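You operate a simulated robot arm through the tools that you are given. There is no shell and no other tool. Be economical: measure what you need, move in short steps, check, and stop when the job is done.

The job below is to be done with a simulated robot arm. You get a single attempt, and the scene is never put back.

JOB
Take the black grommet and leave it in the steel tray.
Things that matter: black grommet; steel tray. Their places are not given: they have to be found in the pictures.

Only the result counts: the job must be done as asked and must still hold three seconds after the hand-in. Knocking over, shifting, dropping, spilling or breaking anything else fails it.

ROBOT AND FRAMES
A 7-joint arm with a two-finger parallel gripper, fixed in place. Base frame: the origin is at the foot of the arm, x ahead of it, y to its left, z up; the work surface is at about z = 0. Readings come in mm, degrees, newtons and seconds.
With the tool pointing down near the work surface it reaches from about 240 to 620 mm from the base axis. Its first joint turns from -66.0 to 66.0 degrees. Payload 2.6 kg.
The tool frame sits at the grasp point between the pads (the TCP): z along the fingers, y along the line on which they close. The tips reach 30 mm beyond it. Largest opening 94 mm; finger width 28, thickness 10; the body of the gripper, 50 by 96 mm, starts 55 mm behind the TCP.
Orientation is told as [roll, pitch, yaw] about the base's x, y, z axes, in that order, counted from this pose: with the fingers straight down and closing along the base's y, the tool's x points along the base's -x, its y along +y and its z along -z.

CONTROLS
- The arm moves only by the tool jog_arm. Its argument "motion" is a list of rows, each a list of 2 entries, a list of its own where there are three numbers: the shift along the tool's x, y, z in mm, then the turn, a rotation vector about the tool's x, y, z in degrees. In form: [[[dx, dy, dz], [wx, wy, wz]], ...]. A call has 1 to 20 rows; each row shifts and turns the commanded pose from where the row before left it, along the tool's axes as they then stand. "jaw" is the gripper command, from -1 (fully open) to 1 (shut), values between in proportion, set as the call begins (left out, the last holds). Each row takes 0.2 s and may step no farther than 50 mm and 8.6 degrees from the row before; otherwise, or with a gripper value out of range, the whole call is refused. Where a pose cannot be reached the arm comes as near as it can. A force on the tool above 40 N (or 10 N above the force at the start of the call, whichever is more), or a blocked arm, ends the call early, and 0.2 s more pass. Each finger travels about 72 mm/s and halts on what it meets, pressing with about 43 N; the grip force reading is that of the motor and also rises with nothing between the fingers. The clock runs only during rows and for 0.2 s after the last one: add rows that do not move to give the fingers time. It gives the time, the measured TCP pose, the force on the tool (base axes), the opening and the grip force at its end, in the units of the frame above (readings bear some noise).
- Cameras (640 x 400 px; columns grow to the right, rows downward): "scene" is fixed at [37.6, 438.8, 558.1]; the picture's right is [-0.73, -0.69, 0.00], its down [-0.42, 0.45, -0.79] and it looks along [0.54, -0.57, -0.62] (base axes); focal length 344 px, centre (320, 200). "wrist" rides on the gripper at [-37, 0, -58] in the tool frame; the picture's right is [0.00, -1.00, 0.00], its down [0.97, 0.00, -0.24] and it looks along [0.24, 0.00, 0.97] (tool axes); focal length 218 px, centre (320, 200).
- get_image(camera): a new picture of that camera. No time passes.
- point_at(camera, pixels): for up to 12 pixels [column, row] of the newest picture of that camera ("zoom" is the newest enlarged one), the place [x, y, z] in the base frame of the surface seen there, good to about 2 mm. No time passes.
- inspect(camera, box): a new picture of the part [left, top, right, bottom] of that camera's present view, enlarged. No time passes.
- job_done(): hands the job in; it is judged then, once.

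Work in short steps. Measure before you move; look again where a grasp or a placing could have gone wrong, and mend it. You have 60 turns and 22 pictures in all, those below and enlarged ones among them. Open the gripper and draw the arm clear of the work before you hand the job in, unless the task says otherwise; then end with one line.

The tools are called after "Emit:" by a JSON object that holds its "method" and its "body". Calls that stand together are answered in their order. jog_arm: Moves the arm, as the interface text tells. Its arguments: {"type":"object","properties":{"motion":{"type":"array","items":{"type":"array"}},"jaw":{"type":"number"}},"required":["motion"]} The other tools are called the same way: get_image (camera) takes a picture; point_at (camera, pixels) gives the place of the surface under pixels of a picture; inspect (camera, box) takes an enlarged picture of a part of a camera's view; job_done () hands the job in.

At the start:

```text
time_s: 0.0
eef_pos: [422.8, 59.9, 318.6]
ee_rot: [0.0, -0.1, 0.1]
wrist_force: [-0.4, 0.0, 0.1]
width: 94.0
grip_force: 0.0
```

scene: 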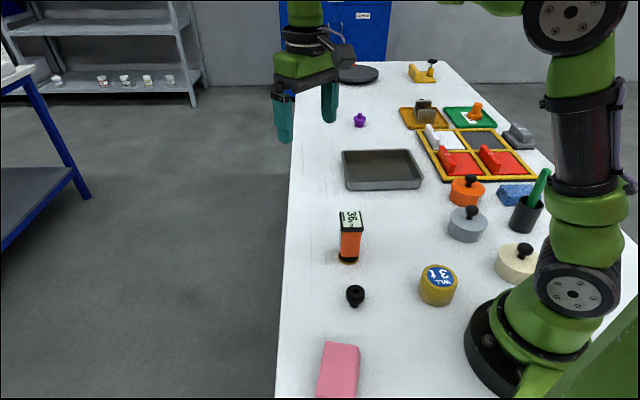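
wrist: 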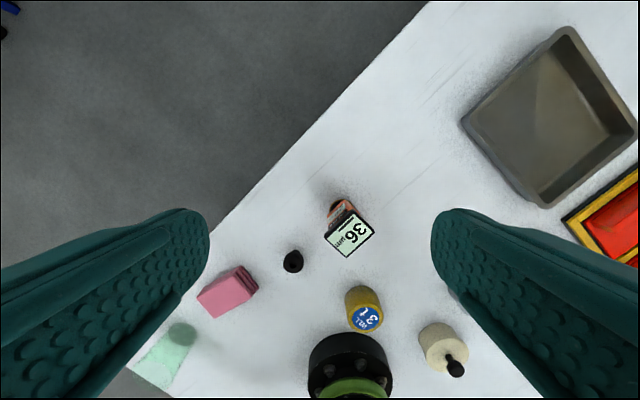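

The black grommet appears at scene (355,296), and the tray at (382,170). I'll zoom in on both and measure.

Emit:
{"method": "inspect", "body": {"camera": "scene", "box": [315, 200, 475, 320]}}

Emit:
{"method": "point_at", "body": {"camera": "scene", "pixels": [[355, 289], [355, 296], [355, 304], [347, 293], [364, 293], [380, 170], [345, 152], [415, 152], [348, 187], [421, 183], [350, 215], [436, 270]]}}

Emit:
{"method": "point_at", "body": {"camera": "wrist", "pixels": [[293, 255], [293, 262], [285, 262], [301, 262], [293, 270], [228, 290], [350, 235], [365, 315], [550, 120]]}}

```text
3.33 times, centred on (395, 260) of scene
```

zoom: 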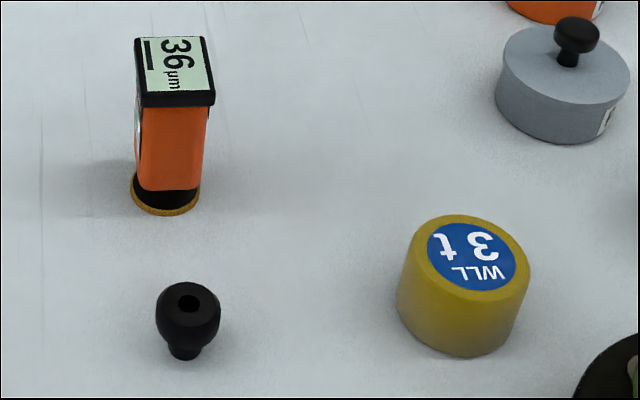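

```text
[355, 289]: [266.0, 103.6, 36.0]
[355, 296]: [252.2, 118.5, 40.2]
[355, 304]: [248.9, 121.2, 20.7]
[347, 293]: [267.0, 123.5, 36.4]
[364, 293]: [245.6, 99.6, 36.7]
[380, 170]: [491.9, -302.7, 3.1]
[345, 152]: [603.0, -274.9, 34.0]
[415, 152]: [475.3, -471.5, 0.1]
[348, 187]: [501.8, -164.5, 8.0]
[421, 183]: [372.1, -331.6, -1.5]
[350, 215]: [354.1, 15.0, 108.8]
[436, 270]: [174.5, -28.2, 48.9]
```

```text
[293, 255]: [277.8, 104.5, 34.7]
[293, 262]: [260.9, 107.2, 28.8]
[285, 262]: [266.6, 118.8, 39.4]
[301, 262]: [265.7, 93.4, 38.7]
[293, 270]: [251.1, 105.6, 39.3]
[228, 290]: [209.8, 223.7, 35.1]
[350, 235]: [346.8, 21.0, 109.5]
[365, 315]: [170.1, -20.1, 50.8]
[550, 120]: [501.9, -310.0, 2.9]
```

The grommet is centred near (261,106), about 45 mm tall, and widest at z≈33. Its neighbours are over 100 mm away. I'll move above it while staying high, then check.

Emit:
{"method": "jog_arm", "body": {"motion": [[[40, 12, 0], [0, 0, 0]], [[40, 12, 0], [0, 0, 0]], [[40, 12, 0], [0, 0, 0]], [[42, 10, 0], [0, 0, 0]], [[0, 0, 40], [0, 0, 0]], [[0, 0, 40], [0, 0, 0]], [[0, 0, 40], [0, 0, 0]], [[0, 0, 0], [0, 0, 0]]], "jaw": -1}}

Emit:
{"method": "get_image", "body": {"camera": "wrist"}}

```text
time_s: 1.8
eef_pos: [261.2, 109.1, 195.8]
ee_rot: [-0.1, 0.0, -0.1]
wrist_force: [-0.4, 0.1, 0.0]
width: 94.2
grip_force: 0.2
```

```text
18 pictures are left
```

wrist: 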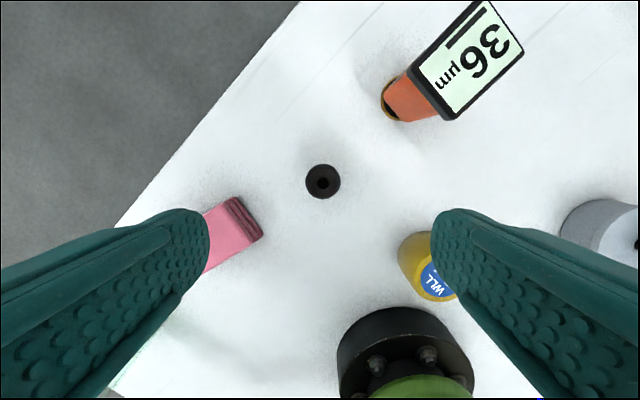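

The grommet shows at (323,181) with its hole facing up. I'll measure its rim to refine the centre.

Emit:
{"method": "point_at", "body": {"camera": "wrist", "pixels": [[323, 182], [308, 181], [338, 181], [322, 166], [322, 196], [314, 181], [332, 181], [262, 238], [235, 200], [402, 250], [438, 300], [323, 174]]}}

```text
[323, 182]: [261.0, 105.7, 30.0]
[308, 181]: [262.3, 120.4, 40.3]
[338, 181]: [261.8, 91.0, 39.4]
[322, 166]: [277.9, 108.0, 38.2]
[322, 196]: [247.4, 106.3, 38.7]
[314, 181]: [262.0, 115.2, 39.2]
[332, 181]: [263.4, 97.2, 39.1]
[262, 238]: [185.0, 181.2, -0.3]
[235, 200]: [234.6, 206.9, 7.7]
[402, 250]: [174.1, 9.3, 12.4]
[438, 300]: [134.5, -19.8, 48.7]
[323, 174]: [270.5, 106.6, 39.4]
```

The grommet centre is (262,106) with a diameter of about 32 mm and its top at z≈40. I'll descend to TCP z≈34.

Emit:
{"method": "jog_arm", "body": {"motion": [[[-1, -3, 30], [0, 0, 0]], [[0, 0, 40], [0, 0, 0]], [[0, 0, 40], [0, 0, 0]], [[0, 0, 25], [0, 0, 0]], [[0, 0, 17], [0, 0, 0]], [[0, 0, 10], [0, 0, 0]], [[0, 0, 0], [0, 0, 0]]]}}

```text
time_s: 3.4
eef_pos: [261.6, 101.7, 34.4]
ee_rot: [0.1, 0.1, 0.0]
wrist_force: [-0.3, 0.1, 1.3]
width: 93.9
grip_force: 0.0
```

Measured y is about 102, so I'll shift +3.5 to centre on the grommet and then close.

Emit:
{"method": "jog_arm", "body": {"motion": [[[0, 3.5, 0], [0, 0, 0]], [[0, 0, 0], [0, 0, 0]]]}}

Emit:
{"method": "jog_arm", "body": {"motion": [[[0, 0, 0], [0, 0, 0]], [[0, 0, 0], [0, 0, 0]], [[0, 0, 0], [0, 0, 0]], [[0, 0, 0], [0, 0, 0]], [[0, 0, 0], [0, 0, 0]]], "jaw": 1}}

Emit:
{"method": "get_image", "body": {"camera": "wrist"}}

```text
time_s: 4.0
eef_pos: [260.5, 107.1, 35.2]
ee_rot: [-0.1, 0.0, 0.0]
wrist_force: [0.3, -1.0, -0.2]
width: 94.1
grip_force: 0.0
```

```text
time_s: 5.2
eef_pos: [261.4, 106.4, 34.0]
ee_rot: [0.0, 0.0, 0.0]
wrist_force: [-0.5, -0.6, 1.2]
width: 33.7
grip_force: 43.4
```

```text
17 pictures are left
```

wrist: 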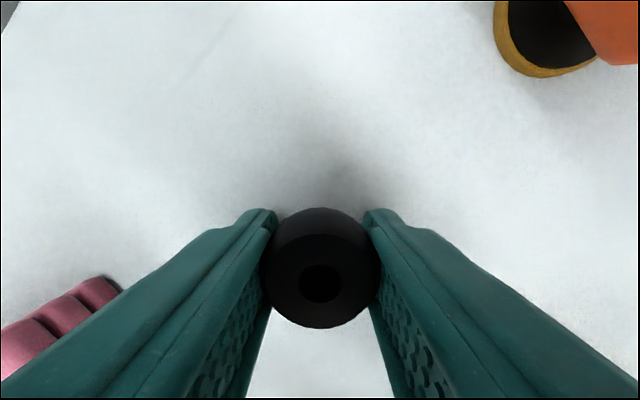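

Held at 33.7 mm width. I'll lift straight up and check the grip while measuring the tray.

Emit:
{"method": "jog_arm", "body": {"motion": [[[0, 0, -15], [0, 0, 0]], [[0, 0, -30], [0, 0, 0]], [[0, 0, -35], [0, 0, 0]], [[0, 0, -40], [0, 0, 0]], [[0, 0, -40], [0, 0, 0]], [[0, 0, -40], [0, 0, 0]], [[0, 0, 0], [0, 0, 0]]]}}

Emit:
{"method": "inspect", "body": {"camera": "scene", "box": [320, 100, 480, 200]}}

Emit:
{"method": "point_at", "body": {"camera": "scene", "pixels": [[382, 170], [355, 165], [360, 175], [405, 172], [400, 160], [365, 157], [370, 179], [410, 176], [385, 157], [352, 178]]}}

```text
time_s: 6.8
eef_pos: [261.4, 105.1, 235.1]
ee_rot: [0.0, 0.0, 0.2]
wrist_force: [0.2, -0.1, -0.3]
width: 34.2
grip_force: 43.0
```

```text
4.00 times, centred on (400, 150) of scene
```

zoom: 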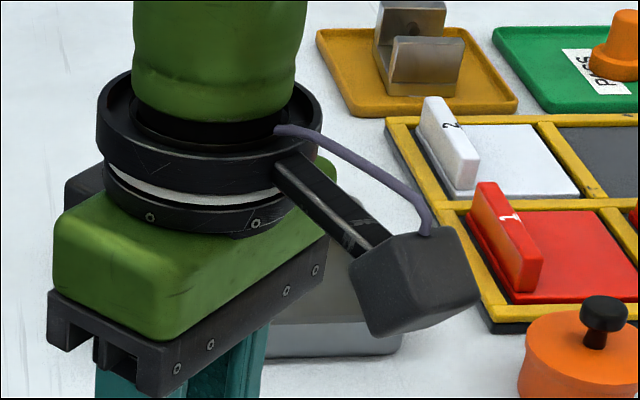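

```text
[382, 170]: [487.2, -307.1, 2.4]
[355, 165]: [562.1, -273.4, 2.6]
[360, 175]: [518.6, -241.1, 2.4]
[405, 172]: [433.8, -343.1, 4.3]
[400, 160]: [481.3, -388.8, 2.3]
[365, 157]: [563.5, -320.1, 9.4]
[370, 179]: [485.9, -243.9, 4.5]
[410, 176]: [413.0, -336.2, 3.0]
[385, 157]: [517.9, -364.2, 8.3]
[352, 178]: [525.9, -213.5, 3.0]
```

The lift holds at 34 mm width. The tray floor centre is about (490,-307) at z≈2.5. I'll carry the grommet across at height.

Emit:
{"method": "jog_arm", "body": {"motion": [[[-19, -34.3, 0], [0, 0, 0]], [[-19, -34.3, 0], [0, 0, 0]], [[-19, -34.3, 0], [0, 0, 0]], [[-19, -34.3, 0], [0, 0, 0]], [[-19, -34.3, 0], [0, 0, 0]], [[-19, -34.3, 0], [0, 0, 0]], [[-19, -34.3, 0], [0, 0, 0]], [[-19, -34.3, 0], [0, 0, 0]], [[-19, -34.3, 0], [0, 0, 0]], [[-19, -34.3, 0], [0, 0, 0]], [[-19, -34.3, 0], [0, 0, 0]], [[-19, -34.3, 0], [0, 0, 0]], [[0, 0, 0], [0, 0, 0]]]}}

Emit:
{"method": "get_image", "body": {"camera": "wrist"}}

Emit:
{"method": "get_image", "body": {"camera": "scene"}}

```text
time_s: 9.6
eef_pos: [489.6, -305.1, 231.6]
ee_rot: [0.0, 0.0, 0.0]
wrist_force: [1.0, 0.4, 0.1]
width: 34.0
grip_force: 42.8
```

```text
15 pictures are left
```

wrist: 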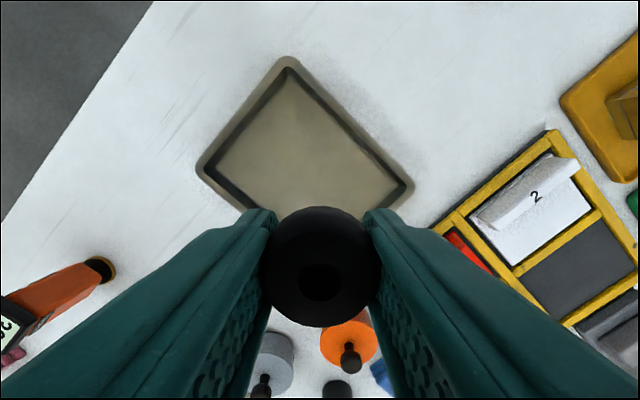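

```text
14 pictures are left
```

scene: 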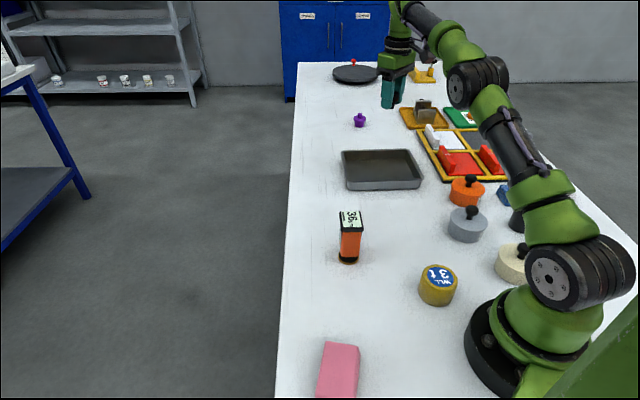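

The tray is seen in the wrist view with corners near (289,62), (202,168) and (410,187). I'll measure those to confirm the centre.

Emit:
{"method": "point_at", "body": {"camera": "wrist", "pixels": [[289, 62], [202, 168], [409, 187], [288, 85], [225, 183], [388, 190], [300, 150], [310, 195], [480, 270], [515, 195], [545, 140]]}}

Emit:
{"method": "point_at", "body": {"camera": "scene", "pixels": [[343, 151], [412, 150], [422, 178], [349, 184], [382, 168], [400, 172], [370, 172], [388, 178]]}}

```text
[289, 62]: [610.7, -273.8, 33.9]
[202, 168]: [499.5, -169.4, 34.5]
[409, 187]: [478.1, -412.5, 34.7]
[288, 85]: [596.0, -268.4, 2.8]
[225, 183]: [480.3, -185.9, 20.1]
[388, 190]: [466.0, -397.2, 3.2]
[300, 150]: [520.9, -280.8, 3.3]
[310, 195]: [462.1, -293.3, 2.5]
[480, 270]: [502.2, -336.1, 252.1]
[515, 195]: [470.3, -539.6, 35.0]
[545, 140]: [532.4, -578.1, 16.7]
```

```text
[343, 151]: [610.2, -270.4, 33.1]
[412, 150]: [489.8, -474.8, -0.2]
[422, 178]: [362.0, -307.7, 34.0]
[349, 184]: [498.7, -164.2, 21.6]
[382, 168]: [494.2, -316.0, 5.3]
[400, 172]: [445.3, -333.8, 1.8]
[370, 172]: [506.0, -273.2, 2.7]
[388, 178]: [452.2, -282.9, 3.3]
```

The rim corners give a tray centre of (488,-290), with a footprint of about 194×153 mm. I'll shift +15 in y and descend to TCP z≈40, since the floor is at 3 mm.

Emit:
{"method": "jog_arm", "body": {"motion": [[[1, 15, 10], [0, 0, 0]], [[0, 0, 40], [0, 0, 0]], [[0, 0, 40], [0, 0, 0]], [[0, 0, 40], [0, 0, 0]], [[0, 0, 30], [0, 0, 0]], [[0, 0, 20], [0, 0, 0]], [[0, 0, 10], [0, 0, 0]], [[0, 0, 4], [0, 0, 0]], [[0, 0, 0], [0, 0, 0]]]}}

Emit:
{"method": "get_image", "body": {"camera": "wrist"}}

Emit:
{"method": "inspect", "body": {"camera": "scene", "box": [320, 100, 480, 200]}}

```text
time_s: 11.6
eef_pos: [489.0, -289.4, 40.1]
ee_rot: [-0.1, -0.1, 0.0]
wrist_force: [0.2, 0.1, 0.1]
width: 34.0
grip_force: 43.7
```

```text
13 pictures are left
```

wrist: 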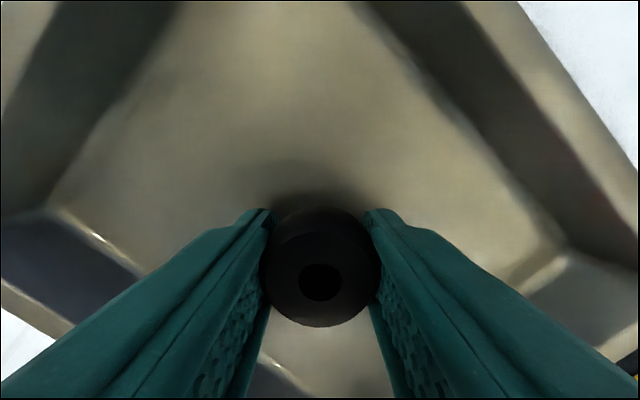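

```text
4.00 times, centred on (400, 150) of scene
```

zoom: 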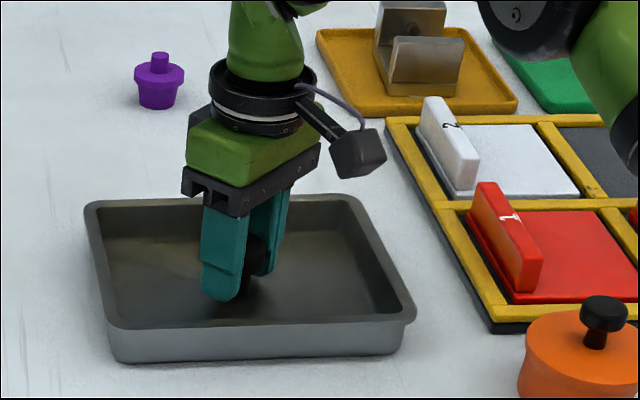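

The grommet is about 3 mm above the tray floor and no contact force shows yet. I'll lower in 1 mm steps, watching the force.

Emit:
{"method": "jog_arm", "body": {"motion": [[[0, 0, 1], [0, 0, 0]], [[0, 0, 1], [0, 0, 0]], [[0, 0, 0], [0, 0, 0]]]}}

```text
time_s: 12.4
eef_pos: [488.8, -290.0, 39.1]
ee_rot: [0.0, 0.0, 0.0]
wrist_force: [0.9, 0.9, 0.2]
width: 34.1
grip_force: 42.7
```

There is still no contact (force about 0), so I'll go 1 mm lower.

Emit:
{"method": "jog_arm", "body": {"motion": [[[0, 0, 1], [0, 0, 0]], [[0, 0, 0], [0, 0, 0]]]}}

```text
time_s: 13.0
eef_pos: [487.9, -291.2, 38.7]
ee_rot: [0.0, 0.0, 0.0]
wrist_force: [-1.0, 0.6, 2.6]
width: 34.2
grip_force: 42.9
```

A slight upward force of 2.6 N suggests the grommet is touching the floor. I'll open partway so the fingers move clear symmetrically.

Emit:
{"method": "jog_arm", "body": {"motion": [[[0, 0, 0], [0, 0, 0]], [[0, 0, 0], [0, 0, 0]], [[0, 0, 0], [0, 0, 0]]], "jaw": -0.5}}

Emit:
{"method": "get_image", "body": {"camera": "wrist"}}

```text
time_s: 13.8
eef_pos: [489.0, -291.9, 37.6]
ee_rot: [0.0, 0.1, 0.1]
wrist_force: [-0.3, 0.4, 0.6]
width: 70.3
grip_force: 0.0
```

```text
11 pictures are left
```

wrist: 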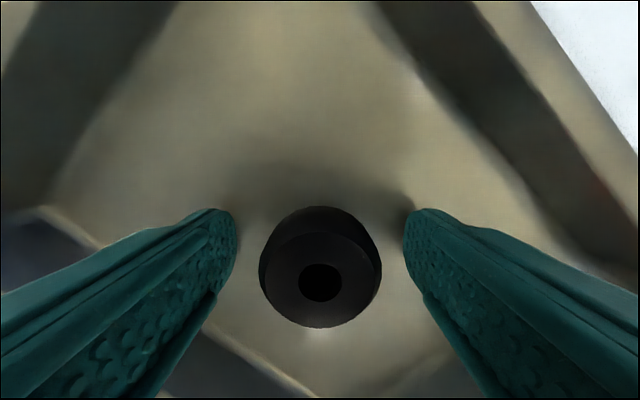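

The grommet stands upright and free between the open fingers at (320,270). I'll rise straight up and look.

Emit:
{"method": "jog_arm", "body": {"motion": [[[0, 0, -15], [0, 0, 0]], [[0, 0, -30], [0, 0, 0]], [[0, 0, -40], [0, 0, 0]], [[0, 0, -45], [0, 0, 0]], [[0, 0, -45], [0, 0, 0]], [[0, 0, -45], [0, 0, 0]], [[0, 0, 0], [0, 0, 0]]]}}

Emit:
{"method": "get_image", "body": {"camera": "scene"}}

```text
time_s: 15.4
eef_pos: [487.6, -292.4, 260.9]
ee_rot: [0.0, 0.0, 0.1]
wrist_force: [-0.1, 0.0, -0.6]
width: 70.4
grip_force: 0.0
```

```text
10 pictures are left
```

scene: 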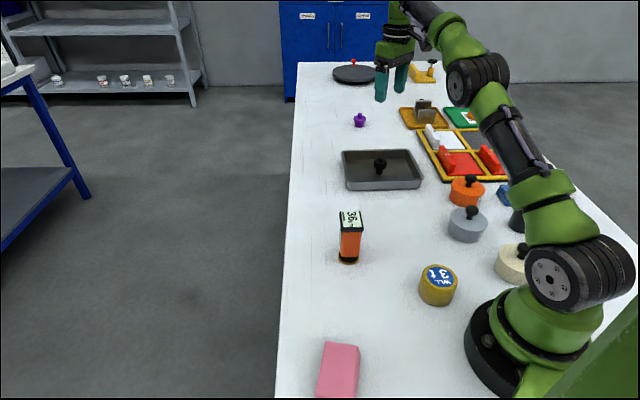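

The grommet stands in the tray at (380,165), the other objects look unmoved, and the arm is clear. Handing in.

Emit:
{"method": "job_done", "body": {}}

```text
The job is handed in.
```

The black grommet is standing upright in the steel tray, the other objects look unmoved in the last picture, and the job is handed in with the gripper open and the arm clear.
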